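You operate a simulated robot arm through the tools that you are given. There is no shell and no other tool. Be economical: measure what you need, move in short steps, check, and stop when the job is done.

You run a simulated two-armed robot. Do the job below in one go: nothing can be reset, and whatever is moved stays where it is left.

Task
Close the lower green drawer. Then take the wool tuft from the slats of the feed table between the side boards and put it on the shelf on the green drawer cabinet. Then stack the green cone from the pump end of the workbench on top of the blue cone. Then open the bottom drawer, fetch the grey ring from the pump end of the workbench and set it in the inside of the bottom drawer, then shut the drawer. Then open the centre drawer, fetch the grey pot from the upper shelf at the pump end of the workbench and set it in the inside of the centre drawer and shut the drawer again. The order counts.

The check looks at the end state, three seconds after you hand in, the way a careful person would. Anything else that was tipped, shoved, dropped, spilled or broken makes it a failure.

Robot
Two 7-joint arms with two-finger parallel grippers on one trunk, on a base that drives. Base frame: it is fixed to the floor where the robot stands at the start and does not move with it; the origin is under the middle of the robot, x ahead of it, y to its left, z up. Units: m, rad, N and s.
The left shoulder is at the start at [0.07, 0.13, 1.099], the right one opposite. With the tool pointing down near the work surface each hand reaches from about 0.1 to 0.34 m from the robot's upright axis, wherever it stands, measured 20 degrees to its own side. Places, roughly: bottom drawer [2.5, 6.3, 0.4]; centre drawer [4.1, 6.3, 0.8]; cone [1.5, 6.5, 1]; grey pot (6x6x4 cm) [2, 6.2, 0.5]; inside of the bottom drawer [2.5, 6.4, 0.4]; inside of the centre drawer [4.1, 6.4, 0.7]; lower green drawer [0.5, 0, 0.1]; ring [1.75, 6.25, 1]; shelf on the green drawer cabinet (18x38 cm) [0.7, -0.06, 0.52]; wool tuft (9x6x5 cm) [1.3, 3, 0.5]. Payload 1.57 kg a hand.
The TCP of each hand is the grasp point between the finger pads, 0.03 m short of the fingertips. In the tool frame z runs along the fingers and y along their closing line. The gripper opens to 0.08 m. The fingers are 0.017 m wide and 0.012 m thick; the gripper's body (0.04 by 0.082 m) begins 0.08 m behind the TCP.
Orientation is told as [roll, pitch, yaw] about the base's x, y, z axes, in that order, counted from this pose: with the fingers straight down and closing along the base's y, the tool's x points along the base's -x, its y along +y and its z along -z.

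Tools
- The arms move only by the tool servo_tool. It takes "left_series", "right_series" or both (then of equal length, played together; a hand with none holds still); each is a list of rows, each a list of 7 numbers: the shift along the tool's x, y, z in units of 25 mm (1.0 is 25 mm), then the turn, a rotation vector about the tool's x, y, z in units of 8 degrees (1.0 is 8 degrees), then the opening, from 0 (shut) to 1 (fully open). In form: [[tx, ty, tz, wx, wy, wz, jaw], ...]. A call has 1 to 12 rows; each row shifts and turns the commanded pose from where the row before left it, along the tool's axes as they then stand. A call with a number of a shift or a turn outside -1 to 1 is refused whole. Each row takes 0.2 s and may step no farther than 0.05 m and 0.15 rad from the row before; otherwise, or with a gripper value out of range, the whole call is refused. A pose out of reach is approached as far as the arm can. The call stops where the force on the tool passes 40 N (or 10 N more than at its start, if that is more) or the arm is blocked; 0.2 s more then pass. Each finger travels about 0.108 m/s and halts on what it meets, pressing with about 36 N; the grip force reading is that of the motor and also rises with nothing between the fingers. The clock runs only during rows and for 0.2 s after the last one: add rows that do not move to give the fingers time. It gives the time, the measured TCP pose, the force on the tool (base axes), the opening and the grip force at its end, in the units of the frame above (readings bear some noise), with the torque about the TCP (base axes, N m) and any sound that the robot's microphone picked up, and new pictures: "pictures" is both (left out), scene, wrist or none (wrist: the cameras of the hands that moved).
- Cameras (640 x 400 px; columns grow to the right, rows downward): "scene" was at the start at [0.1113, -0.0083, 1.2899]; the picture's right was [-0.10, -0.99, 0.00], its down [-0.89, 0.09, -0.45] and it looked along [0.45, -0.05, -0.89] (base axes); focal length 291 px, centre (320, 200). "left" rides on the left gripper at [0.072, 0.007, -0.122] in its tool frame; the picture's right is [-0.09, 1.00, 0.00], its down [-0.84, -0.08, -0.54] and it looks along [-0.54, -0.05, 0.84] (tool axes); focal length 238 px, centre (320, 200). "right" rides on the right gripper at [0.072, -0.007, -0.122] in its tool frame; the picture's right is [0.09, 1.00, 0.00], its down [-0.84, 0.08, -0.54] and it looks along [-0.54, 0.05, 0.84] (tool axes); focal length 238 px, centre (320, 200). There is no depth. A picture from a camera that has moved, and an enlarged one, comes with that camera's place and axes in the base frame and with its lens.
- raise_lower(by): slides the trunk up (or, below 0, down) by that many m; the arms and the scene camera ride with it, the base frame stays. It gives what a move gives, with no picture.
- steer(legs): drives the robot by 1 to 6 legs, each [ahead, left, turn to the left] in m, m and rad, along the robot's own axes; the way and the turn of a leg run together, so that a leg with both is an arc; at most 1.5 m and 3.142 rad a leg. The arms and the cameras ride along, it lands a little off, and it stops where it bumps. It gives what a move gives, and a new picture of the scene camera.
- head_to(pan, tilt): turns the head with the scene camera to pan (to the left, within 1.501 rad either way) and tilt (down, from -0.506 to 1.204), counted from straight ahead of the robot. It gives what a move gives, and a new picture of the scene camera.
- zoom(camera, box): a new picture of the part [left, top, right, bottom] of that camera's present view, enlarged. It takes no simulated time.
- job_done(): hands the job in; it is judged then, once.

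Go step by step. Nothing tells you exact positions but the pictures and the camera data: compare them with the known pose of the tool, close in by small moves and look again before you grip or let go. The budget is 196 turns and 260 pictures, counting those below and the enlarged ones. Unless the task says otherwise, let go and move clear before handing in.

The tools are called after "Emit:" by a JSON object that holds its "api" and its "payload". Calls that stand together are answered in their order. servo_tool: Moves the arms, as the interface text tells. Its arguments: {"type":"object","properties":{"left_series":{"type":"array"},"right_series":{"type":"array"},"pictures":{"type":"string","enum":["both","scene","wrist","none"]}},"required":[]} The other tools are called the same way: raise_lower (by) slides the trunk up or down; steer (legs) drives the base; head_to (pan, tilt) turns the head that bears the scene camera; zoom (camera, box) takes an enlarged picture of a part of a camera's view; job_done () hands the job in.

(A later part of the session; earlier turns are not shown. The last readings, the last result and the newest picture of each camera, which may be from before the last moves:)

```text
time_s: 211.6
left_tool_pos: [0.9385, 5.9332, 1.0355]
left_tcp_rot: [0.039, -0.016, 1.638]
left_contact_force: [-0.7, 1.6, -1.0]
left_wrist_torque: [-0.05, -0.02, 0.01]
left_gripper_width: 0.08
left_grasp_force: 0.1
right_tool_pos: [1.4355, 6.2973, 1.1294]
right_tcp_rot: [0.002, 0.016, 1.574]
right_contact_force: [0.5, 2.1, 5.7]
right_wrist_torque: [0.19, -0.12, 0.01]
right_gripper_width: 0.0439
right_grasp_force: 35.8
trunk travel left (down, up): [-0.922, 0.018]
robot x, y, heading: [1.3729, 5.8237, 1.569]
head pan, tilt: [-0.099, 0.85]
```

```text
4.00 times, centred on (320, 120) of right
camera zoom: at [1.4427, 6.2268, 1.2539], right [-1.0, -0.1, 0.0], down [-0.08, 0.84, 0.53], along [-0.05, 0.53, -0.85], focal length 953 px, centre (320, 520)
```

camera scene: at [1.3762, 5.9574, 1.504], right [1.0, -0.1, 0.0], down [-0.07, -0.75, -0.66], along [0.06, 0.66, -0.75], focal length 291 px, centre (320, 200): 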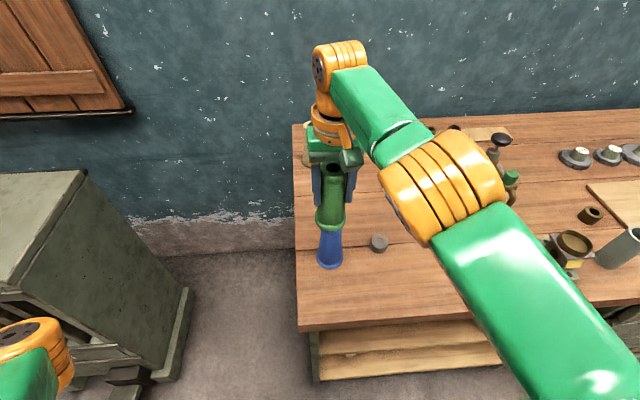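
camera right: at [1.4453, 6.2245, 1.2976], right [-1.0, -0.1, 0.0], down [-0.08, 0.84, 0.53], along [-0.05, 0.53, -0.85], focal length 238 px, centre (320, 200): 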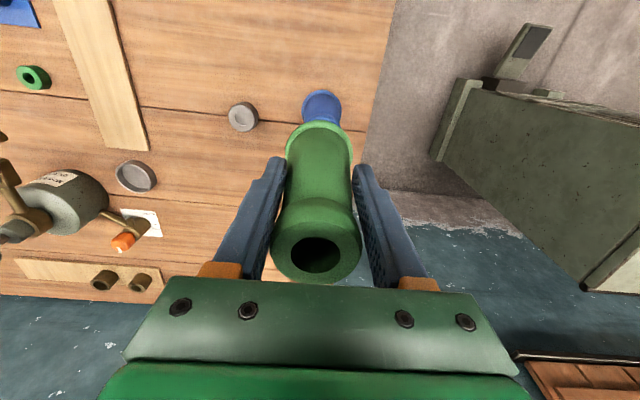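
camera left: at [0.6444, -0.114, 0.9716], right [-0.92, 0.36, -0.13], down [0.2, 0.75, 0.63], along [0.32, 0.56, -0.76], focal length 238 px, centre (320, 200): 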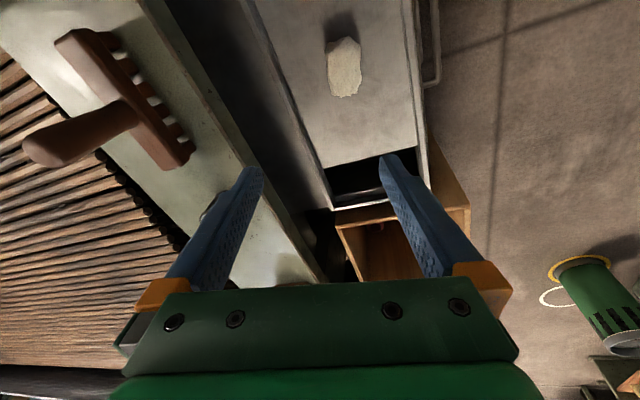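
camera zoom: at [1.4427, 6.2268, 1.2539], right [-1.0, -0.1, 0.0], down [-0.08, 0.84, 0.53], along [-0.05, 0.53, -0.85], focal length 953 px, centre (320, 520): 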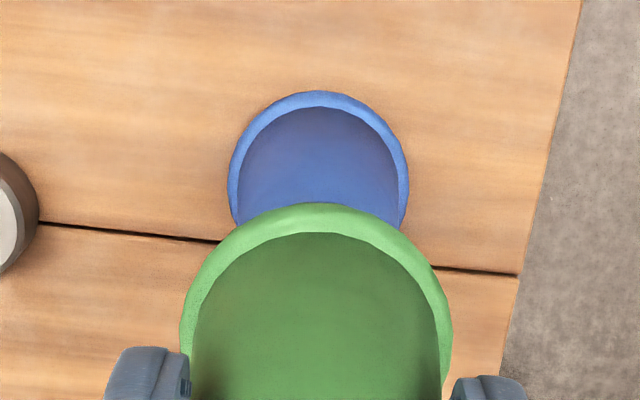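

First contact (6 N), but y is still ~6 mm off and the arm cannot retract in this pose. I'll lift slightly and nudge the base back.

Emit:
{"api": "raise_lower", "payload": {"by": 0.012}}

Emit:
{"api": "steer", "payload": {"legs": [[-0.006, 0, 0]]}}

Emit:
{"api": "zoom", "payload": {"camera": "right", "box": [240, 70, 400, 170]}}

```text
time_s: 212.2
left_tool_pos: [0.9399, 5.9343, 1.0487]
left_tcp_rot: [0.041, -0.014, 1.637]
left_contact_force: [-0.5, 0.7, -0.5]
left_wrist_torque: [0.02, -0.02, -0.01]
left_gripper_width: 0.0802
left_grasp_force: 0.0
right_tool_pos: [1.4358, 6.2968, 1.1401]
right_tcp_rot: [0.002, 0.017, 1.576]
right_contact_force: [-0.3, 0.2, 0.0]
right_wrist_torque: [-0.01, -0.04, -0.02]
right_gripper_width: 0.0437
right_grasp_force: 36.5
trunk travel left (down, up): [-0.934, 0.006]
robot x, y, heading: [1.3687, 5.8302, 1.572]
head pan, tilt: [-0.099, 0.85]
```

```text
time_s: 212.9
left_tool_pos: [0.9392, 5.9292, 1.0481]
left_tcp_rot: [0.042, -0.011, 1.637]
left_contact_force: [1.1, -0.3, 0.5]
left_wrist_torque: [-0.01, 0.02, -0.02]
left_gripper_width: 0.0799
left_grasp_force: 0.0
right_tool_pos: [1.4362, 6.2938, 1.1404]
right_tcp_rot: [0.0, 0.02, 1.573]
right_contact_force: [0.4, 0.1, -0.8]
right_wrist_torque: [-0.01, 0.01, 0.03]
right_gripper_width: 0.0438
right_grasp_force: 36.4
trunk travel left (down, up): [-0.934, 0.006]
robot x, y, heading: [1.37, 5.8234, 1.573]
head pan, tilt: [-0.099, 0.85]
camera scene: at [1.3767, 5.9528, 1.5049], right [1.0, -0.1, 0.0], down [-0.07, -0.75, -0.66], along [0.06, 0.66, -0.75], focal length 291 px, centre (320, 200)
```

scene: 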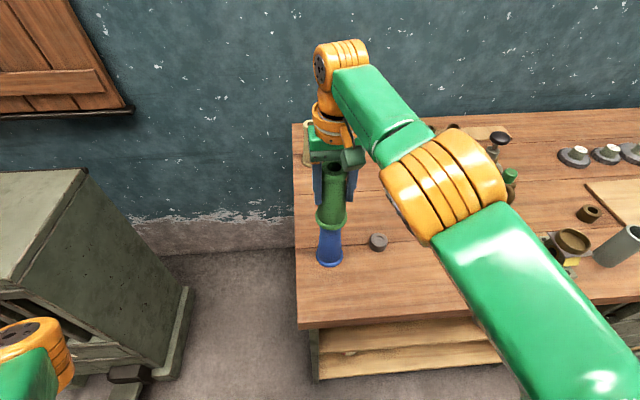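

```text
4.00 times, centred on (320, 120) of right
camera zoom: at [1.4427, 6.2233, 1.2647], right [-1.0, -0.1, 0.0], down [-0.08, 0.85, 0.53], along [-0.05, 0.52, -0.85], focal length 953 px, centre (320, 520)
```

zoom: 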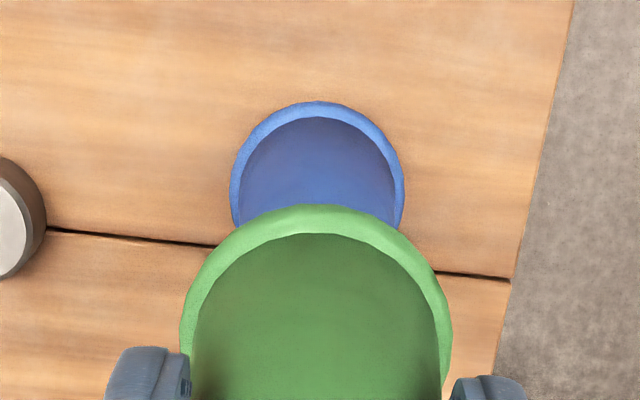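

Now aligned within 1–2 mm. Lowering to contact.

Emit:
{"api": "raise_lower", "payload": {"by": -0.012}}

Emit:
{"api": "raise_lower", "payload": {"by": -0.003}}

```text
time_s: 213.5
left_tool_pos: [0.9394, 5.9269, 1.0359]
left_tcp_rot: [0.039, -0.016, 1.638]
left_contact_force: [-0.8, -0.4, 0.3]
left_wrist_torque: [-0.03, -0.02, -0.02]
left_gripper_width: 0.0801
left_grasp_force: 0.1
right_tool_pos: [1.4356, 6.2914, 1.1288]
right_tcp_rot: [0.002, 0.016, 1.575]
right_contact_force: [0.0, 1.6, 7.6]
right_wrist_torque: [0.08, -0.1, -0.01]
right_gripper_width: 0.0441
right_grasp_force: 36.4
trunk travel left (down, up): [-0.922, 0.018]
robot x, y, heading: [1.3696, 5.8252, 1.572]
head pan, tilt: [-0.099, 0.85]
```

```text
time_s: 214.1
left_tool_pos: [0.9393, 5.9234, 1.0342]
left_tcp_rot: [0.041, -0.018, 1.636]
left_contact_force: [0.0, 0.8, 1.1]
left_wrist_torque: [0.01, 0.01, 0.01]
left_gripper_width: 0.0801
left_grasp_force: 0.1
right_tool_pos: [1.4345, 6.2882, 1.1291]
right_tcp_rot: [0.0, 0.011, 1.575]
right_contact_force: [0.0, 3.5, 27.7]
right_wrist_torque: [0.72, -0.08, -0.04]
right_gripper_width: 0.0437
right_grasp_force: 35.3
trunk travel left (down, up): [-0.919, 0.021]
robot x, y, heading: [1.3705, 5.8253, 1.575]
head pan, tilt: [-0.099, 0.85]
```

Firm flat contact. I'll relieve the pressure a little and check the alignment once more before releasing.

Emit:
{"api": "raise_lower", "payload": {"by": 0.003}}

Emit:
{"api": "servo_tool", "payload": {"right_series": [[0, 0, 0, 0, 0, 0, 0]], "pictures": "wrist"}}

Emit:
{"api": "zoom", "payload": {"camera": "scene", "box": [290, 150, 386, 270]}}

```text
time_s: 214.6
left_tool_pos: [0.9395, 5.9265, 1.0357]
left_tcp_rot: [0.041, -0.016, 1.636]
left_contact_force: [0.1, -1.1, -0.4]
left_wrist_torque: [0.02, -0.01, -0.02]
left_gripper_width: 0.0803
left_grasp_force: 0.0
right_tool_pos: [1.4342, 6.2903, 1.1302]
right_tcp_rot: [0.001, 0.018, 1.576]
right_contact_force: [0.5, 0.8, 10.3]
right_wrist_torque: [0.29, -0.04, 0.01]
right_gripper_width: 0.0437
right_grasp_force: 36.0
trunk travel left (down, up): [-0.922, 0.018]
robot x, y, heading: [1.372, 5.8272, 1.578]
head pan, tilt: [-0.099, 0.85]
```

```text
time_s: 215.0
left_tool_pos: [0.9389, 5.9251, 1.0363]
left_tcp_rot: [0.04, -0.015, 1.637]
left_contact_force: [-0.5, 0.8, 0.3]
left_wrist_torque: [0.01, 0.03, 0.0]
left_gripper_width: 0.0799
left_grasp_force: 0.2
right_tool_pos: [1.4358, 6.2892, 1.1295]
right_tcp_rot: [0.002, 0.018, 1.574]
right_contact_force: [0.7, 0.0, 7.4]
right_wrist_torque: [0.08, 0.0, 0.02]
right_gripper_width: 0.0438
right_grasp_force: 36.1
trunk travel left (down, up): [-0.922, 0.018]
robot x, y, heading: [1.3703, 5.8253, 1.57]
head pan, tilt: [-0.099, 0.85]
camera right: at [1.4422, 6.2198, 1.2537], right [-1.0, -0.1, 0.0], down [-0.08, 0.85, 0.53], along [-0.05, 0.52, -0.85], focal length 238 px, centre (320, 200)
```

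right: 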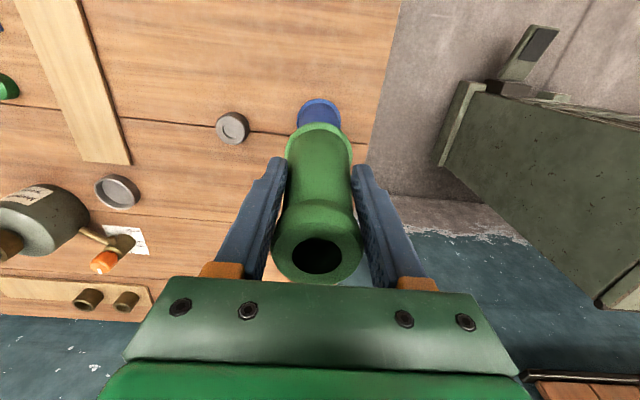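

```text
3.33 times, centred on (338, 210) of scene
camera zoom: at [1.3762, 5.9487, 1.4932], right [1.0, -0.1, 0.0], down [-0.07, -0.75, -0.66], along [0.07, 0.66, -0.75], focal length 971 px, centre (260, 167)
```

zoom: 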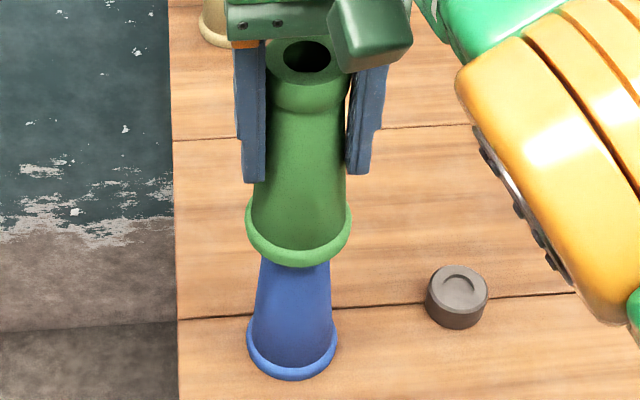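

The two cones are aligned and in contact. Releasing slowly.

Emit:
{"api": "servo_tool", "payload": {"right_series": [[0, 0, 0, 0, 0, 0, 0.58], [0, 0, 0, 0, 0, 0, 0.62], [0, 0, 0, 0, 0, 0, 0.75], [0, 0, 0, 0, 0, 0, 1], [0, 0, 0, 0, 0, 0, 1]], "pictures": "wrist"}}

Emit:
{"api": "zoom", "payload": {"camera": "scene", "box": [290, 150, 386, 270]}}

```text
time_s: 216.2
left_tool_pos: [0.9401, 5.9282, 1.0358]
left_tcp_rot: [0.04, -0.014, 1.638]
left_contact_force: [0.3, -0.5, 0.0]
left_wrist_torque: [0.0, 0.0, 0.0]
left_gripper_width: 0.0803
left_grasp_force: 0.0
right_tool_pos: [1.4347, 6.2928, 1.1285]
right_tcp_rot: [0.002, 0.02, 1.574]
right_contact_force: [-0.3, 0.3, 0.0]
right_wrist_torque: [0.01, -0.02, 0.0]
right_gripper_width: 0.08
right_grasp_force: 0.1
trunk travel left (down, up): [-0.922, 0.018]
robot x, y, heading: [1.372, 5.8257, 1.571]
head pan, tilt: [-0.099, 0.85]
camera right: at [1.4427, 6.2221, 1.2531], right [-1.0, -0.1, 0.0], down [-0.08, 0.85, 0.53], along [-0.05, 0.52, -0.85], focal length 238 px, centre (320, 200)
```

right: 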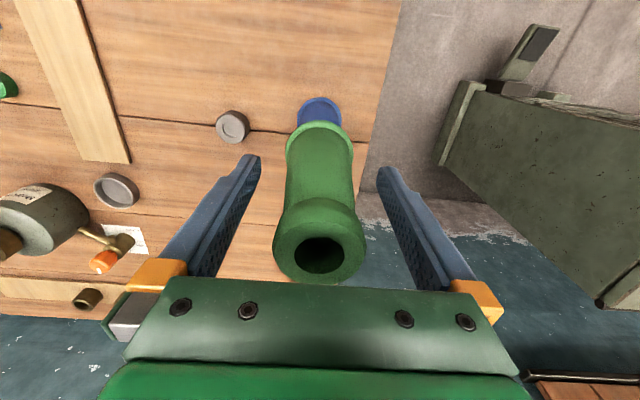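

```text
3.33 times, centred on (338, 210) of scene
camera zoom: at [1.3767, 5.9514, 1.493], right [1.0, -0.1, 0.0], down [-0.07, -0.75, -0.66], along [0.06, 0.66, -0.75], focal length 971 px, centre (260, 167)
```

zoom: 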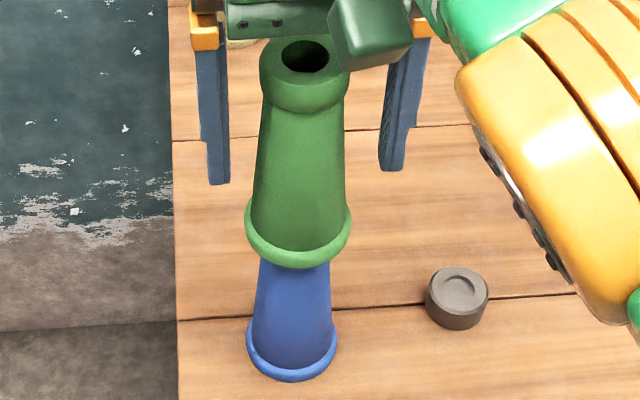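

The stack stands. I'll withdraw straight back in -y (fingers pass either side), by driving the base back.

Emit:
{"api": "raise_lower", "payload": {"by": 0.015}}

Emit:
{"api": "steer", "payload": {"legs": [[-0.2, 0, 0]]}}

```text
time_s: 216.8
left_tool_pos: [0.9406, 5.9272, 1.0512]
left_tcp_rot: [0.039, -0.015, 1.636]
left_contact_force: [0.4, -0.4, 0.5]
left_wrist_torque: [0.01, -0.01, 0.0]
left_gripper_width: 0.0802
left_grasp_force: 0.1
right_tool_pos: [1.4366, 6.2918, 1.1442]
right_tcp_rot: [0.003, 0.017, 1.572]
right_contact_force: [-0.5, -0.1, 0.7]
right_wrist_torque: [0.01, 0.0, -0.01]
right_gripper_width: 0.0803
right_grasp_force: 0.1
trunk travel left (down, up): [-0.937, 0.003]
robot x, y, heading: [1.3704, 5.8244, 1.575]
head pan, tilt: [-0.099, 0.85]
```

```text
time_s: 218.4
left_tool_pos: [0.9404, 5.7379, 1.0505]
left_tcp_rot: [0.042, -0.011, 1.633]
left_contact_force: [0.2, 1.4, -0.1]
left_wrist_torque: [-0.03, 0.0, 0.0]
left_gripper_width: 0.08
left_grasp_force: 0.0
right_tool_pos: [1.4371, 6.1008, 1.1406]
right_tcp_rot: [0.002, 0.02, 1.57]
right_contact_force: [-0.3, 0.3, 0.2]
right_wrist_torque: [-0.02, 0.04, 0.03]
right_gripper_width: 0.0798
right_grasp_force: 0.1
trunk travel left (down, up): [-0.937, 0.003]
robot x, y, heading: [1.3677, 5.6301, 1.564]
head pan, tilt: [-0.099, 0.85]
camera scene: at [1.3771, 5.7608, 1.5075], right [0.99, -0.1, 0.0], down [-0.08, -0.75, -0.66], along [0.07, 0.65, -0.75], focal length 291 px, centre (320, 200)
```

scene: 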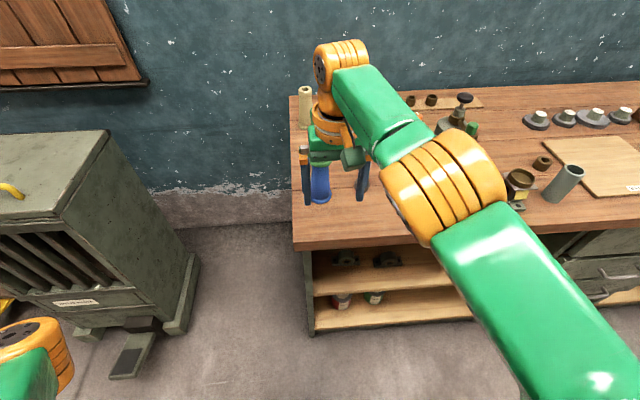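

The cones are stacked. Next I'll back off a bit, retract the right hand, strafe right, and look at the drawers and tabletop from a new angle.

Emit:
{"api": "servo_tool", "payload": {"right_series": [[0.6, -1, 0.2, 0, 0, 0, 1], [0.6, -1, 0.2, 0, 0, 0, 1], [0.6, -1, 0.2, 0, 0, 0, 1], [0.6, -1, 0.2, 0, 0, 0, 1], [0.6, -0.4, 0.2, 0, 0, 0, 1], [0.6, 0, 0.2, 0, 0, 0, 1]], "pictures": "none"}}

Emit:
{"api": "steer", "payload": {"legs": [[-0.1, 0, 0], [0, -0.75, 0]]}}

Emit:
{"api": "head_to", "payload": {"pan": 0.2, "tilt": 0.6}}

```text
time_s: 219.8
left_tool_pos: [0.9397, 5.7344, 1.0517]
left_tcp_rot: [0.04, -0.014, 1.633]
left_contact_force: [0.1, 0.9, 0.6]
left_wrist_torque: [-0.01, 0.03, 0.02]
left_gripper_width: 0.0798
left_grasp_force: 0.1
right_tool_pos: [1.5396, 6.1124, 1.1329]
right_tcp_rot: [0.0, 0.018, 1.571]
right_contact_force: [0.2, 0.2, -1.1]
right_wrist_torque: [0.04, 0.0, -0.03]
right_gripper_width: 0.0802
right_grasp_force: 0.0
right hand out of reach, approached as far as the arm can: row 1, 2, 3, 4, 5, 6
trunk travel left (down, up): [-0.937, 0.003]
robot x, y, heading: [1.3774, 5.6306, 1.571]
head pan, tilt: [-0.099, 0.85]
```

```text
time_s: 224.6
left_tool_pos: [1.6753, 5.6298, 1.0506]
left_tcp_rot: [0.039, -0.015, 1.637]
left_contact_force: [0.5, 0.1, 0.6]
left_wrist_torque: [0.0, 0.0, 0.0]
left_gripper_width: 0.0799
left_grasp_force: 0.1
right_tool_pos: [2.2734, 6.0124, 1.1338]
right_tcp_rot: [0.0, 0.018, 1.574]
right_contact_force: [-0.2, 0.6, 0.2]
right_wrist_torque: [-0.02, 0.02, -0.01]
right_gripper_width: 0.0796
right_grasp_force: 0.1
trunk travel left (down, up): [-0.937, 0.003]
robot x, y, heading: [2.1096, 5.5254, 1.572]
head pan, tilt: [-0.099, 0.85]
camera scene: at [2.1122, 5.6532, 1.508], right [1.0, -0.1, 0.0], down [-0.07, -0.75, -0.66], along [0.07, 0.66, -0.75], focal length 291 px, centre (320, 200)
```

scene: 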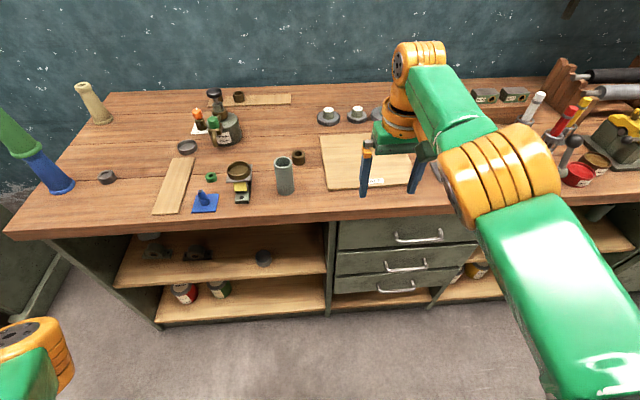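

```text
time_s: 225.3
left_tool_pos: [1.6775, 5.6308, 1.0525]
left_tcp_rot: [0.04, -0.014, 1.637]
left_contact_force: [-1.0, -0.1, 0.4]
left_wrist_torque: [0.0, -0.02, -0.03]
left_gripper_width: 0.08
left_grasp_force: 0.0
right_tool_pos: [2.2748, 6.0129, 1.1333]
right_tcp_rot: [0.001, 0.018, 1.573]
right_contact_force: [0.4, -0.1, 0.4]
right_wrist_torque: [-0.03, 0.02, 0.03]
right_gripper_width: 0.08
right_grasp_force: 0.1
trunk travel left (down, up): [-0.937, 0.003]
robot x, y, heading: [2.1085, 5.5261, 1.567]
head pan, tilt: [0.201, 0.6]
camera scene: at [2.0887, 5.6619, 1.5289], right [0.98, 0.2, 0.0], down [0.11, -0.55, -0.82], along [-0.17, 0.81, -0.57], focal length 291 px, centre (320, 200)
```

scene: 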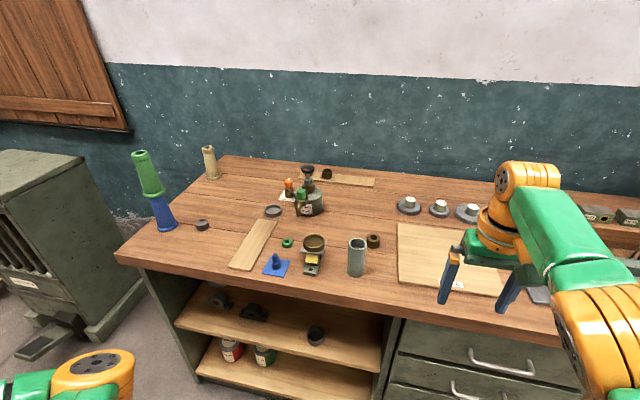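

Both cones remain stacked. I'll zoom to check for any other ring around the pump from this angle.

Emit:
{"api": "zoom", "payload": {"camera": "scene", "box": [180, 150, 420, 300]}}

Emit:
{"api": "zoom", "payload": {"camera": "scene", "box": [185, 200, 289, 265]}}

```text
2.67 times, centred on (300, 225) of scene
camera zoom: at [2.0887, 5.6619, 1.5289], right [0.98, 0.2, 0.0], down [0.11, -0.55, -0.82], along [-0.17, 0.81, -0.57], focal length 777 px, centre (373, 133)
```

zoom: 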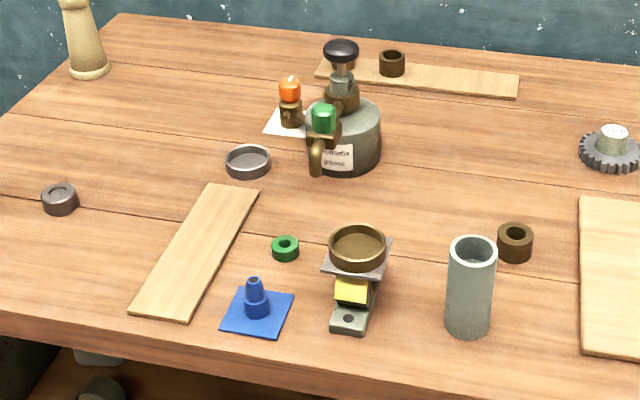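

```text
6.15 times, centred on (237, 232) of scene
camera zoom: at [2.0887, 5.6619, 1.5289], right [0.98, 0.2, 0.0], down [0.11, -0.55, -0.82], along [-0.17, 0.81, -0.57], focal length 1792 px, centre (831, 0)
```

zoom: 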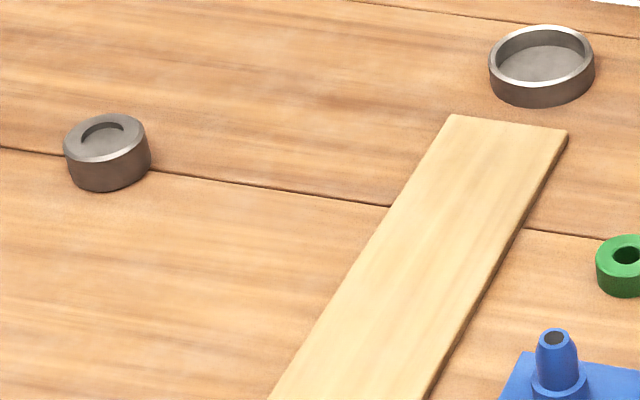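

No other grey ring is around; the thick grey collar at (1.545, 6.31) is the ring. First the bottom drawer: I'll bring the right hand down and back in, then turn it to point forward.

Emit:
{"api": "servo_tool", "payload": {"right_series": [[0, 0, 1, 0, 0, 0, 1], [0, 0, 1, 0, 0, 0, 1], [0.3, 0, 1, 0, 0, 0, 1], [0.8, 0, 1, 0, 0, 0, 1], [0.8, 0, 1, 0, 0, 0, 1], [0.8, 0, 1, 0, 0, 0, 1], [0.8, 0, 1, 0, 0, 0, 1], [0.8, 0, 1, 0, 0, 0, 1], [0.8, 0, 0, 0, 0, 0, 1]], "pictures": "scene"}}

```text
time_s: 227.3
left_tool_pos: [1.6765, 5.6305, 1.0505]
left_tcp_rot: [0.039, -0.014, 1.638]
left_contact_force: [0.3, 0.1, 1.1]
left_wrist_torque: [0.02, 0.0, 0.02]
left_gripper_width: 0.0798
left_grasp_force: 0.1
right_tool_pos: [2.2715, 5.9751, 0.9115]
right_tcp_rot: [0.002, 0.02, 1.574]
right_contact_force: [-1.1, -0.2, 0.0]
right_wrist_torque: [0.01, 0.01, -0.02]
right_gripper_width: 0.0803
right_grasp_force: 0.0
right hand out of reach, approached as far as the arm can: row 3, 4, 5, 6, 7, 8, 9
trunk travel left (down, up): [-0.937, 0.003]
robot x, y, heading: [2.1081, 5.5273, 1.568]
head pan, tilt: [0.201, 0.6]
camera scene: at [2.0885, 5.6619, 1.5289], right [0.98, 0.2, 0.0], down [0.11, -0.55, -0.82], along [-0.17, 0.81, -0.57], focal length 291 px, centre (320, 200)
```

scene: 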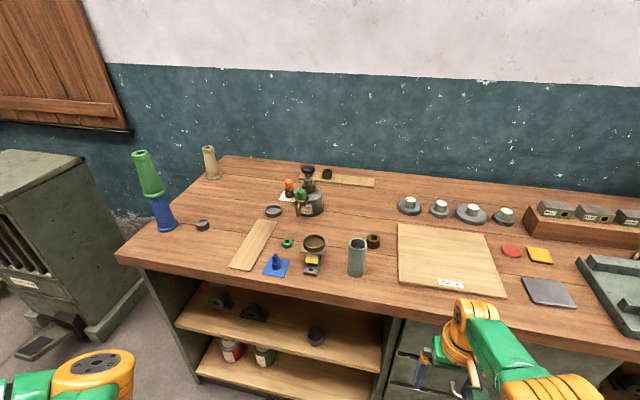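

The arm can't retract in this branch; I'll try straightening it downward and bringing it back up closer in.

Emit:
{"api": "servo_tool", "payload": {"right_series": [[0, 0, 1, 0, 0, 0, 1], [0, 0, 1, 0, 0, 0, 1], [0, 0, 1, 0, 0, 0, 1], [0, 0, 1, 0, 0, 0, 1], [0.4, 0, 1, 0, 0, 0, 1], [0.4, 0, 1, 0, 0, 0, 1], [0.8, 0, 1, 0, 0, 0, 1], [0.8, 0, 1, 0, 0, 0, 1], [1, 0, 0, 0, 0, 0, 1], [1, 0, 0, 0, 0, 0, 1], [1, 0, 0, 0, 0, 0, 1], [1, 0, 0, 0, 0, 0, 1]], "pictures": "none"}}

Emit:
{"api": "head_to", "payload": {"pan": -0.3, "tilt": 1.1}}

```text
time_s: 229.9
left_tool_pos: [1.6774, 5.6288, 1.0522]
left_tcp_rot: [0.041, -0.017, 1.638]
left_contact_force: [-0.9, -0.5, -0.2]
left_wrist_torque: [0.02, 0.03, 0.01]
left_gripper_width: 0.08
left_grasp_force: 0.0
right_tool_pos: [2.2747, 5.7479, 0.7556]
right_tcp_rot: [0.004, 0.02, 1.574]
right_contact_force: [0.5, -0.3, -0.4]
right_wrist_torque: [-0.01, 0.0, 0.02]
right_gripper_width: 0.0803
right_grasp_force: 0.1
right hand out of reach, approached as far as the arm can: row 1, 2, 3, 4, 5, 6, 8
trunk travel left (down, up): [-0.937, 0.003]
robot x, y, heading: [2.1119, 5.5275, 1.572]
head pan, tilt: [0.201, 0.6]
```

```text
time_s: 230.9
left_tool_pos: [1.6771, 5.6297, 1.0506]
left_tcp_rot: [0.041, -0.016, 1.637]
left_contact_force: [0.2, 0.0, -0.2]
left_wrist_torque: [0.04, 0.04, 0.03]
left_gripper_width: 0.0798
left_grasp_force: 0.0
right_tool_pos: [2.2728, 5.7489, 0.7561]
right_tcp_rot: [0.003, 0.019, 1.575]
right_contact_force: [0.5, 0.3, 0.8]
right_wrist_torque: [0.02, 0.0, 0.02]
right_gripper_width: 0.0801
right_grasp_force: 0.1
trunk travel left (down, up): [-0.937, 0.003]
robot x, y, heading: [2.1075, 5.5249, 1.572]
head pan, tilt: [-0.3, 1.1]
camera scene: at [2.1247, 5.6358, 1.4904], right [0.96, -0.29, 0.0], down [-0.26, -0.85, -0.45], along [0.13, 0.43, -0.89], focal length 291 px, centre (320, 200)
```

scene: 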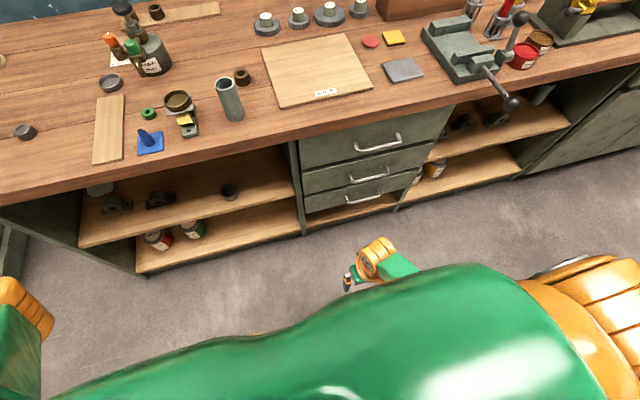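

The right arm freed itself. I'll bring it up to a normal posture and use the same trick on the left.

Emit:
{"api": "servo_tool", "payload": {"right_series": [[-0.3, 0, -1, 0, 0, 0, 1], [-0.3, 0, -1, 0, 0, 0, 1], [-0.3, 0, -1, 0, 0, 0, 1], [-0.3, 0, -1, 0, 0, 0, 1], [-0.3, 0, -1, 0, 0, 0, 1], [-0.3, 0, -1, 0, 0, 0, 1], [0, 0, 0, 0, 0, 0, 1], [0, 0, 0, 0, 0, 0, 1], [0, 0, 0, 0, 0, 0, 1], [0, 0, 0, 0, 0, 0, 1], [0, 0, 0, 0, 0, 0, 1], [0, 0, 0, 0, 0, 0, 1]], "left_series": [[0, 0, 1, 0, 0, 0, 1], [0, 0, 1, 0, 0, 0, 1], [0, 0, 1, 0, 0, 0, 1], [0, 0, 1, 0, 0, 0, 1], [0, 0, 1, 0, 0, 0, 1], [0, -0.5, 1, 0, 0, 0, 1], [0, -0.5, 1, 0, 0, 0, 1], [0, -0.5, 1, 0, 0, 0, 1], [0, -1, 1, 0, 0, 0, 1], [0, -1, 1, 0, 0, 0, 1], [0, -1, 0, 0, 0, 0, 1], [0, -1, 0, 0, 0, 0, 1]], "pictures": "scene"}}

```text
time_s: 233.7
left_tool_pos: [1.746, 5.6472, 0.8124]
left_tcp_rot: [0.156, -0.034, 1.639]
left_contact_force: [-0.2, -0.5, -0.1]
left_wrist_torque: [0.02, 0.05, 0.0]
left_gripper_width: 0.0802
left_grasp_force: 0.0
right_tool_pos: [2.2731, 5.7955, 0.9045]
right_tcp_rot: [0.001, 0.018, 1.574]
right_contact_force: [-0.2, -1.2, 0.0]
right_wrist_torque: [0.03, -0.03, -0.01]
right_gripper_width: 0.08
right_grasp_force: 0.0
trunk travel left (down, up): [-0.937, 0.003]
robot x, y, heading: [2.1055, 5.5248, 1.575]
head pan, tilt: [-0.3, 1.1]
stopped in row 12 (left hand): the arm was blocked; the commanded pose is now the measured one
camera scene: at [2.1249, 5.6353, 1.4903], right [0.96, -0.29, 0.0], down [-0.26, -0.85, -0.45], along [0.13, 0.43, -0.89], focal length 291 px, centre (320, 200)
```

scene: 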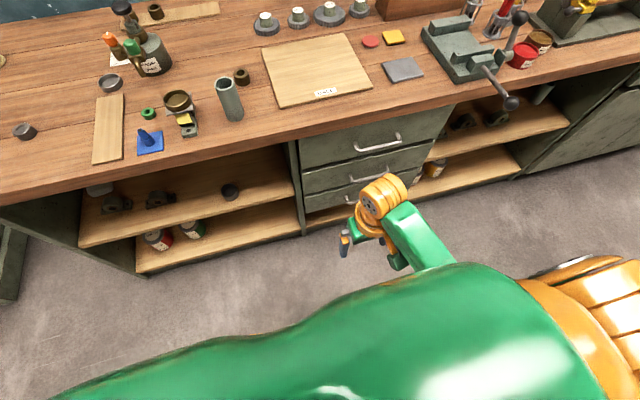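

Both arms are usable. I'll strafe right to line up with the drawer and pitch the right hand up to point forward.

Emit:
{"api": "steer", "payload": {"legs": [[0, -0.21, 0]]}}

Emit:
{"api": "servo_tool", "payload": {"right_series": [[0, 0, 0, 0, -1, 0, 1], [0, 0, 0, 0, -1, 0, 1], [0, 0, 0, 0, -1, 0, 1], [0, 0, 0, 0, -1, 0, 1], [0, 0, 0, 0, -1, 0, 1], [0, 0, 0, 0, -1, 0, 1], [0, 0, 0, 0, -1, 0, 1], [0, 0, 0, 0, -1, 0, 1], [0, 0, 0, 0, -1, 0, 1], [0, 0, 0, 0, -1, 0, 1], [0, 0, 0, 0, -1, 0, 1], [0, 0, 0, 0, -0.25, 0, 1]], "pictures": "none"}}

Emit:
{"api": "servo_tool", "payload": {"right_series": [[0, 0, 0, 0, 0, 1, 1], [0, 0, 0, 0, 0, 1, 1], [0, 0, 0, 0, 0, 1, 1], [0, 0, 0, 0, 0, 1, 1], [0, 0, 0, 0, 0, 1, 1], [0, 0, 0, 0, 0, 1, 1], [0, 0, 0, 0, 0, 1, 1], [0, 0, 0, 0, 0, 1, 1], [0, 0, 0, 0, 0, 1, 1], [0, 0, 0, 0, 0, 1, 1], [0, 0, 0, 0, 0, 1, 1], [0, 0, 0, 0, 0, 0.25, 1]], "pictures": "both"}}

```text
time_s: 235.3
left_tool_pos: [1.9526, 5.6461, 0.8115]
left_tcp_rot: [0.152, -0.035, 1.64]
left_contact_force: [0.2, -0.2, 0.1]
left_wrist_torque: [0.01, -0.01, 0.01]
left_gripper_width: 0.08
left_grasp_force: 0.1
right_tool_pos: [2.4779, 5.7969, 0.904]
right_tcp_rot: [-0.001, 0.02, 1.579]
right_contact_force: [-0.2, 1.0, 0.7]
right_wrist_torque: [-0.01, -0.05, 0.0]
right_gripper_width: 0.0798
right_grasp_force: 0.2
trunk travel left (down, up): [-0.937, 0.003]
robot x, y, heading: [2.3129, 5.5299, 1.576]
head pan, tilt: [-0.3, 1.1]
camera scene: at [2.3285, 5.6362, 1.4904], right [0.96, -0.29, 0.0], down [-0.26, -0.85, -0.45], along [0.13, 0.43, -0.89], focal length 291 px, centre (320, 200)
```

scene: 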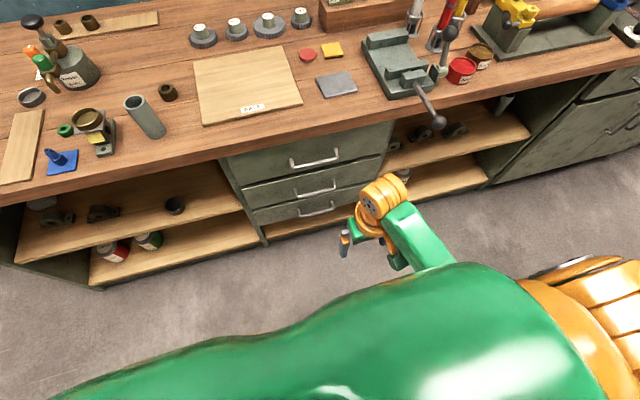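

```text
time_s: 237.9
left_tool_pos: [1.9546, 5.6475, 0.8134]
left_tcp_rot: [0.157, -0.032, 1.638]
left_contact_force: [0.3, 0.1, 0.5]
left_wrist_torque: [-0.02, 0.0, 0.03]
left_gripper_width: 0.0799
left_grasp_force: 0.1
right_tool_pos: [2.4794, 5.7976, 0.9032]
right_tcp_rot: [0.085, -1.552, 1.49]
right_contact_force: [-0.6, 0.0, 0.3]
right_wrist_torque: [0.0, 0.0, 0.02]
right_gripper_width: 0.0801
right_grasp_force: 0.1
trunk travel left (down, up): [-0.937, 0.003]
robot x, y, heading: [2.317, 5.528, 1.576]
head pan, tilt: [-0.3, 1.1]
```

```text
time_s: 240.5
left_tool_pos: [1.9541, 5.646, 0.8117]
left_tcp_rot: [0.156, -0.035, 1.64]
left_contact_force: [0.0, 0.2, -0.1]
left_wrist_torque: [0.02, 0.02, -0.01]
left_gripper_width: 0.08
left_grasp_force: 0.0
right_tool_pos: [2.4793, 5.7977, 0.9029]
right_tcp_rot: [1.553, 0.004, 0.006]
right_contact_force: [0.5, 0.0, -0.4]
right_wrist_torque: [0.0, 0.01, 0.02]
right_gripper_width: 0.0799
right_grasp_force: 0.0
trunk travel left (down, up): [-0.937, 0.003]
robot x, y, heading: [2.3157, 5.5308, 1.576]
head pan, tilt: [-0.3, 1.1]
camera scene: at [2.3326, 5.6362, 1.4903], right [0.96, -0.29, 0.0], down [-0.26, -0.85, -0.45], along [0.13, 0.43, -0.89], focal length 291 px, centre (320, 200)
camera right: at [2.4081, 5.6739, 0.9002], right [-0.09, 0.02, 1.0], down [0.84, -0.53, 0.09], along [0.53, 0.84, 0.03], focal length 238 px, centre (320, 200)
```

scene: 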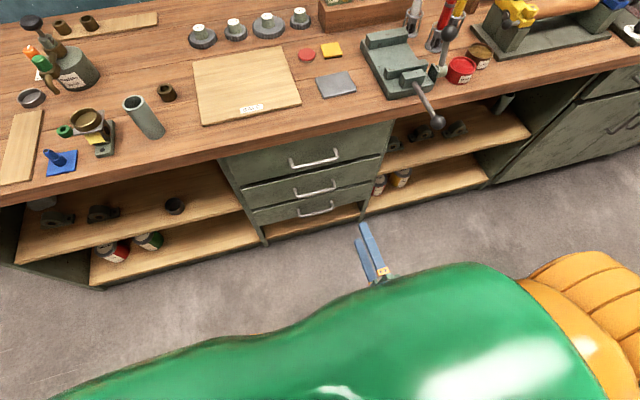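
right: 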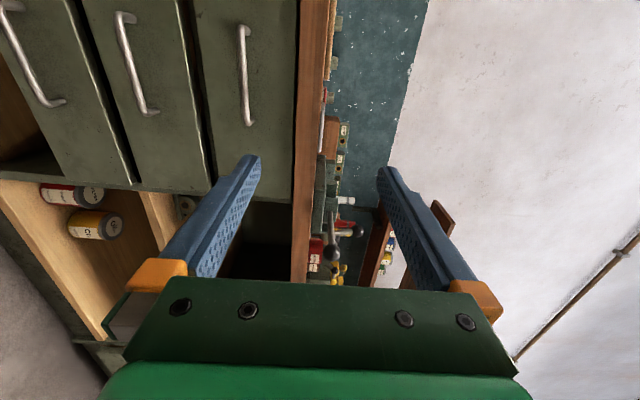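

The hand points forward with vertical closing. Triangulated bottom handle: about (2.473, 6.15, 0.36). Lowering the trunk.

Emit:
{"api": "raise_lower", "payload": {"by": -0.4}}

Emit:
{"api": "raise_lower", "payload": {"by": -0.14}}

Emit:
{"api": "servo_tool", "payload": {"right_series": [[0, 0, 0, 0, 0, 0, 1]], "pictures": "both"}}

```text
time_s: 244.3
left_tool_pos: [1.9549, 5.6473, 0.4137]
left_tcp_rot: [0.156, -0.032, 1.639]
left_contact_force: [-0.4, 0.4, 0.2]
left_wrist_torque: [-0.02, -0.03, 0.01]
left_gripper_width: 0.0799
left_grasp_force: 0.1
right_tool_pos: [2.4798, 5.7968, 0.5034]
right_tcp_rot: [1.552, 0.002, 0.008]
right_contact_force: [-0.2, 0.0, 0.0]
right_wrist_torque: [-0.01, 0.04, 0.0]
right_gripper_width: 0.0798
right_grasp_force: 0.1
trunk travel left (down, up): [-0.537, 0.403]
robot x, y, heading: [2.3164, 5.5265, 1.579]
head pan, tilt: [-0.3, 1.1]
```

```text
time_s: 246.0
left_tool_pos: [1.9554, 5.6455, 0.2728]
left_tcp_rot: [0.156, -0.033, 1.64]
left_contact_force: [0.0, 0.0, 0.2]
left_wrist_torque: [-0.01, 0.0, 0.0]
left_gripper_width: 0.0798
left_grasp_force: 0.0
right_tool_pos: [2.4782, 5.7976, 0.3626]
right_tcp_rot: [1.551, 0.001, 0.008]
right_contact_force: [-0.4, -0.2, -1.0]
right_wrist_torque: [0.0, 0.02, 0.04]
right_gripper_width: 0.08
right_grasp_force: 0.0
trunk travel left (down, up): [-0.397, 0.543]
robot x, y, heading: [2.3149, 5.5272, 1.576]
head pan, tilt: [-0.3, 1.1]
```

```text
time_s: 246.4
left_tool_pos: [1.955, 5.6476, 0.2732]
left_tcp_rot: [0.156, -0.032, 1.638]
left_contact_force: [0.2, -0.1, -0.4]
left_wrist_torque: [-0.01, -0.02, -0.02]
left_gripper_width: 0.0798
left_grasp_force: 0.0
right_tool_pos: [2.4796, 5.7964, 0.3648]
right_tcp_rot: [1.552, 0.003, 0.009]
right_contact_force: [-0.2, -1.1, 1.1]
right_wrist_torque: [-0.02, 0.0, -0.01]
right_gripper_width: 0.08
right_grasp_force: 0.0
trunk travel left (down, up): [-0.397, 0.543]
robot x, y, heading: [2.3145, 5.5269, 1.575]
head pan, tilt: [-0.3, 1.1]
camera scene: at [2.3326, 5.6362, 0.9503], right [0.96, -0.29, 0.0], down [-0.26, -0.85, -0.45], along [0.13, 0.43, -0.89], focal length 291 px, centre (320, 200)
camera right: at [2.4082, 5.6739, 0.3601], right [-0.09, 0.02, 1.0], down [0.84, -0.53, 0.09], along [0.53, 0.84, 0.03], focal length 238 px, centre (320, 200)
```

scene: 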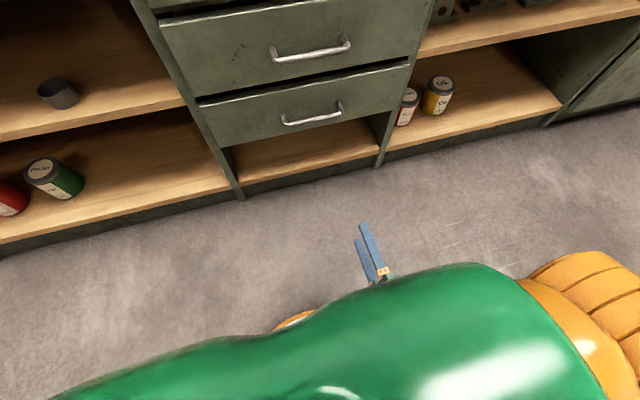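
right: 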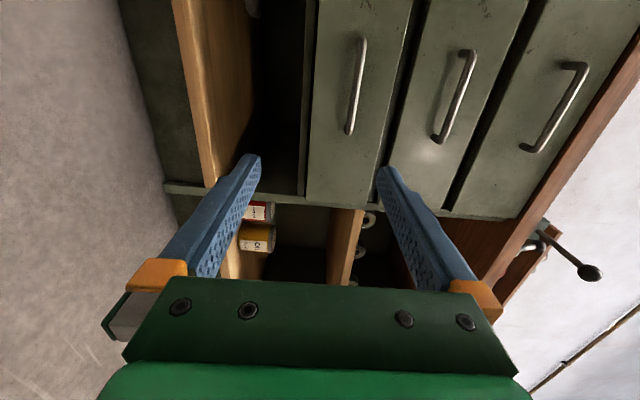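

Refined: handle at (2.46, 6.115, 0.415). I'll raise 5 cm, extend the arm, and approach.

Emit:
{"api": "raise_lower", "payload": {"by": 0.05}}

Emit:
{"api": "servo_tool", "payload": {"right_series": [[0.2, 0, 1, 0, 0, 0, 1], [0.2, 0, 1, 0, 0, 0, 1], [0.2, 0, 1, 0, 0, 0, 1], [0.2, 0, 1, 0, 0, 0, 1], [0, 0, 1, 0, 0, 0, 1]], "pictures": "none"}}

Emit:
{"api": "steer", "payload": {"legs": [[0.1, 0, 0]]}}

Emit:
{"api": "servo_tool", "payload": {"right_series": [[0, 0, 0, 0, 0, 0, 1]], "pictures": "wrist"}}

```text
time_s: 247.3
left_tool_pos: [1.9533, 5.6471, 0.3231]
left_tcp_rot: [0.154, -0.033, 1.638]
left_contact_force: [-0.4, -0.3, 0.2]
left_wrist_torque: [-0.01, -0.02, -0.03]
left_gripper_width: 0.0801
left_grasp_force: 0.0
right_tool_pos: [2.48, 5.7962, 0.4124]
right_tcp_rot: [1.552, 0.003, 0.008]
right_contact_force: [0.1, 0.0, -0.2]
right_wrist_torque: [0.02, 0.01, -0.01]
right_gripper_width: 0.08
right_grasp_force: 0.1
trunk travel left (down, up): [-0.447, 0.493]
robot x, y, heading: [2.3152, 5.5289, 1.574]
head pan, tilt: [-0.3, 1.1]
```

```text
time_s: 248.5
left_tool_pos: [1.9545, 5.6453, 0.3227]
left_tcp_rot: [0.155, -0.032, 1.639]
left_contact_force: [-0.4, 0.2, 0.2]
left_wrist_torque: [-0.02, -0.05, -0.01]
left_gripper_width: 0.0799
left_grasp_force: 0.0
right_tool_pos: [2.4573, 5.9225, 0.4097]
right_tcp_rot: [1.551, 0.002, 0.008]
right_contact_force: [0.0, 0.4, 0.7]
right_wrist_torque: [-0.03, -0.03, -0.04]
right_gripper_width: 0.0802
right_grasp_force: 0.0
trunk travel left (down, up): [-0.447, 0.493]
robot x, y, heading: [2.3148, 5.5319, 1.58]
head pan, tilt: [-0.3, 1.1]
```

```text
time_s: 249.7
left_tool_pos: [1.9542, 5.7464, 0.3239]
left_tcp_rot: [0.156, -0.03, 1.64]
left_contact_force: [0.3, -0.7, 0.9]
left_wrist_torque: [0.01, 0.01, 0.01]
left_gripper_width: 0.08
left_grasp_force: 0.1
right_tool_pos: [2.4569, 6.0219, 0.41]
right_tcp_rot: [1.551, 0.002, 0.008]
right_contact_force: [-0.3, -0.3, -0.3]
right_wrist_torque: [0.0, 0.0, 0.0]
right_gripper_width: 0.0797
right_grasp_force: 0.0
trunk travel left (down, up): [-0.447, 0.493]
robot x, y, heading: [2.3146, 5.6282, 1.579]
head pan, tilt: [-0.3, 1.1]
camera scene: at [2.332, 5.7364, 1.0002], right [0.96, -0.29, 0.0], down [-0.26, -0.85, -0.45], along [0.13, 0.43, -0.89], focal length 291 px, centre (320, 200)
```

scene: 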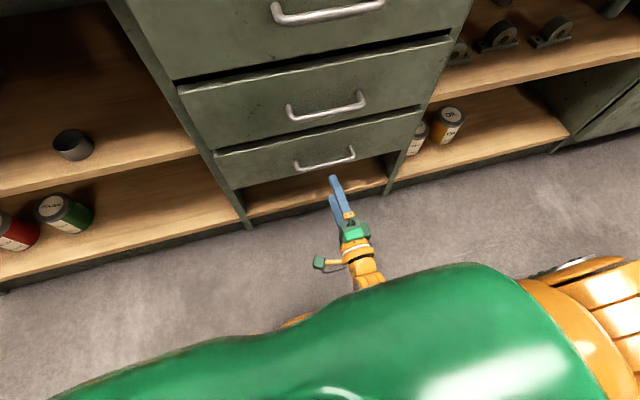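

```text
time_s: 250.1
left_tool_pos: [1.9523, 5.7458, 0.325]
left_tcp_rot: [0.156, -0.034, 1.639]
left_contact_force: [0.3, -0.6, 0.4]
left_wrist_torque: [-0.02, 0.03, 0.0]
left_gripper_width: 0.0798
left_grasp_force: 0.1
right_tool_pos: [2.4565, 6.0224, 0.4116]
right_tcp_rot: [1.552, 0.003, 0.006]
right_contact_force: [0.1, -1.5, 0.0]
right_wrist_torque: [-0.03, 0.0, -0.02]
right_gripper_width: 0.0801
right_grasp_force: 0.1
trunk travel left (down, up): [-0.447, 0.493]
robot x, y, heading: [2.3136, 5.6273, 1.574]
head pan, tilt: [-0.3, 1.1]
camera right: at [2.3852, 5.8986, 0.4076], right [-0.09, 0.02, 1.0], down [0.84, -0.53, 0.09], along [0.53, 0.84, 0.03], focal length 238 px, centre (320, 200)
```

right: 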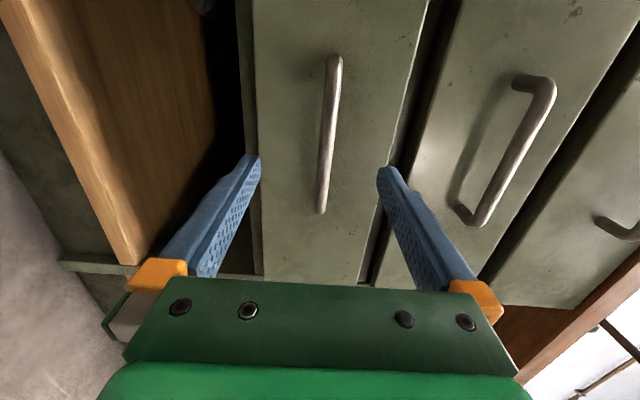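

Bar centred between the fingers. Moving forward 7 cm, then check.

Emit:
{"api": "servo_tool", "payload": {"right_series": [[0, 0, 0.9, 0, 0, 0, 1], [0, 0.1, 0.9, 0, 0, 0, 1], [0, 0.1, 0.8, 0, 0, 0, 1], [0, 0, 0, 0, 0, 0, 1]], "pictures": "wrist"}}

```text
time_s: 251.1
left_tool_pos: [1.9521, 5.7452, 0.3241]
left_tcp_rot: [0.158, -0.035, 1.642]
left_contact_force: [0.2, -0.3, 0.1]
left_wrist_torque: [-0.01, -0.02, -0.02]
left_gripper_width: 0.08
left_grasp_force: 0.0
right_tool_pos: [2.4571, 6.0736, 0.4203]
right_tcp_rot: [1.552, 0.003, 0.007]
right_contact_force: [-1.0, 0.6, -0.8]
right_wrist_torque: [0.01, 0.01, 0.02]
right_gripper_width: 0.0802
right_grasp_force: 0.0
right hand out of reach, approached as far as the arm can: row 3
trunk travel left (down, up): [-0.447, 0.493]
robot x, y, heading: [2.3136, 5.6281, 1.574]
head pan, tilt: [-0.3, 1.1]
camera right: at [2.3855, 5.9509, 0.4172], right [-0.09, 0.02, 1.0], down [0.84, -0.53, 0.09], along [0.53, 0.84, 0.03], focal length 238 px, centre (320, 200)
```

right: 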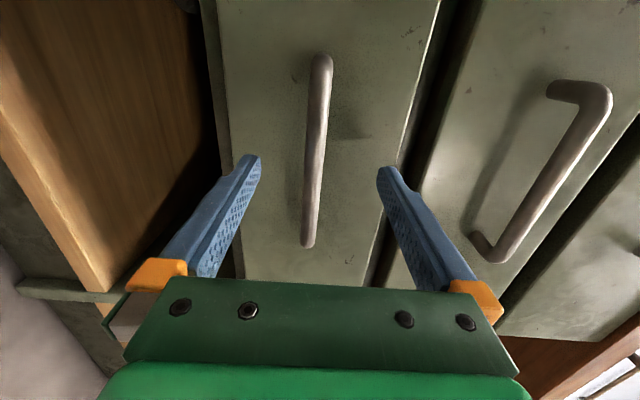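

Emit:
{"api": "steer", "payload": {"legs": [[0.025, 0, 0]]}}

Emit:
{"api": "servo_tool", "payload": {"right_series": [[0, 0, 0, 0, 0, 0, 0.6], [0, 0, 0, 0, 0, 0, 0.3], [0, 0, 0, 0, 0, 0, 0], [0, 0, 0, 0, 0, 0, 0], [0, 0, 0, 0, 0, 0, 0]], "pictures": "wrist"}}

```text
time_s: 251.9
left_tool_pos: [1.9542, 5.7716, 0.3227]
left_tcp_rot: [0.158, -0.034, 1.64]
left_contact_force: [0.3, -0.1, 0.0]
left_wrist_torque: [0.02, 0.0, -0.02]
left_gripper_width: 0.0799
left_grasp_force: 0.1
right_tool_pos: [2.4557, 6.0995, 0.4213]
right_tcp_rot: [1.55, 0.002, 0.007]
right_contact_force: [-1.1, 0.7, 1.2]
right_wrist_torque: [-0.01, -0.02, -0.02]
right_gripper_width: 0.0802
right_grasp_force: 0.2
trunk travel left (down, up): [-0.447, 0.493]
robot x, y, heading: [2.3141, 5.651, 1.577]
head pan, tilt: [-0.3, 1.1]
camera scene: at [2.3318, 5.7616, 1.0002], right [0.96, -0.29, 0.0], down [-0.26, -0.85, -0.45], along [0.13, 0.43, -0.89], focal length 291 px, centre (320, 200)
```

scene: 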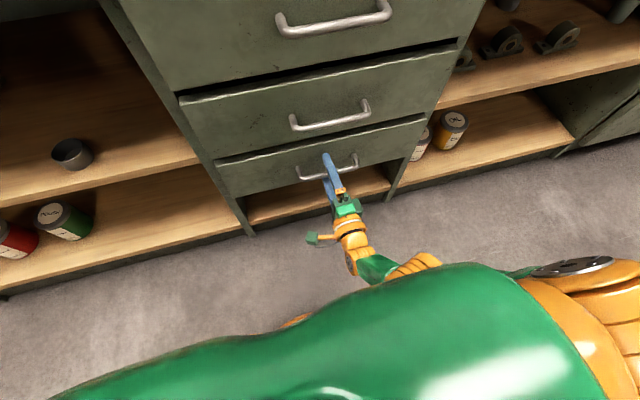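

```text
time_s: 253.1
left_tool_pos: [1.9532, 5.7724, 0.3225]
left_tcp_rot: [0.159, -0.031, 1.641]
left_contact_force: [-0.4, 0.5, -0.3]
left_wrist_torque: [0.0, -0.02, -0.01]
left_gripper_width: 0.08
left_grasp_force: 0.0
right_tool_pos: [2.4561, 6.0991, 0.4153]
right_tcp_rot: [1.54, 0.001, 0.008]
right_contact_force: [-5.9, -12.4, -29.3]
right_wrist_torque: [-0.32, -0.07, 0.05]
right_gripper_width: 0.0138
right_grasp_force: 29.8
trunk travel left (down, up): [-0.447, 0.493]
robot x, y, heading: [2.3158, 5.6518, 1.577]
head pan, tilt: [-0.3, 1.1]
camera right: at [2.3855, 5.9758, 0.4139], right [-0.09, 0.03, 1.0], down [0.84, -0.53, 0.09], along [0.53, 0.85, 0.02], focal length 238 px, centre (320, 200)
```

right: 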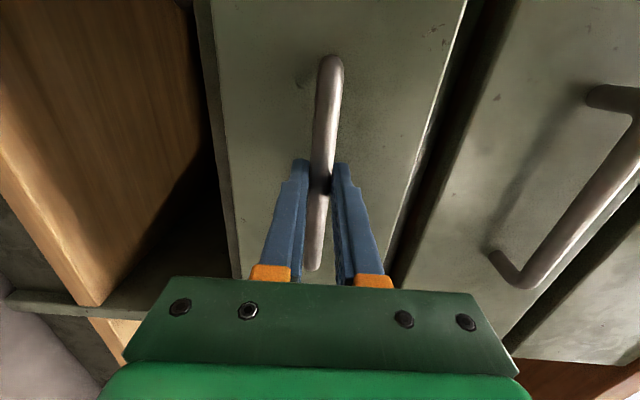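

The bar is gripped (14 mm). Relieve the vertical load, then pull by driving back.

Emit:
{"api": "raise_lower", "payload": {"by": -0.006}}

Emit:
{"api": "steer", "payload": {"legs": [[-0.12, 0, 0]]}}

```text
time_s: 253.6
left_tool_pos: [1.9537, 5.7706, 0.3184]
left_tcp_rot: [0.158, -0.033, 1.64]
left_contact_force: [0.3, -1.1, 0.4]
left_wrist_torque: [0.0, -0.01, -0.03]
left_gripper_width: 0.0798
left_grasp_force: 0.1
right_tool_pos: [2.4566, 6.0986, 0.4152]
right_tcp_rot: [1.553, 0.002, 0.008]
right_contact_force: [-4.0, -15.3, -8.8]
right_wrist_torque: [-0.06, -0.01, 0.27]
right_gripper_width: 0.0138
right_grasp_force: 30.0
trunk travel left (down, up): [-0.441, 0.499]
robot x, y, heading: [2.3198, 5.655, 1.574]
head pan, tilt: [-0.3, 1.1]
```

```text
time_s: 254.9
left_tool_pos: [1.9518, 5.6493, 0.3166]
left_tcp_rot: [0.152, -0.033, 1.642]
left_contact_force: [0.4, 0.3, 0.2]
left_wrist_torque: [-0.02, -0.04, -0.01]
left_gripper_width: 0.0799
left_grasp_force: 0.0
right_tool_pos: [2.4538, 5.9785, 0.4149]
right_tcp_rot: [1.553, -0.001, 0.011]
right_contact_force: [-20.1, 0.8, 1.7]
right_wrist_torque: [0.02, 0.13, 0.87]
right_gripper_width: 0.0137
right_grasp_force: 29.9
trunk travel left (down, up): [-0.441, 0.499]
robot x, y, heading: [2.3159, 5.5357, 1.58]
head pan, tilt: [-0.3, 1.1]
camera scene: at [2.3298, 5.6402, 0.9944], right [0.96, -0.29, 0.0], down [-0.26, -0.85, -0.45], along [0.13, 0.43, -0.89], focal length 291 px, centre (320, 200)
```

scene: 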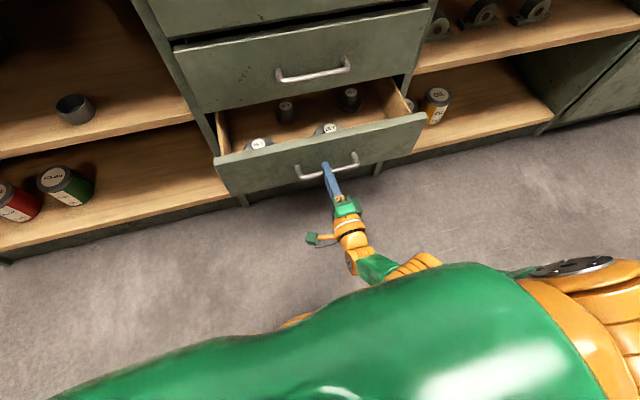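

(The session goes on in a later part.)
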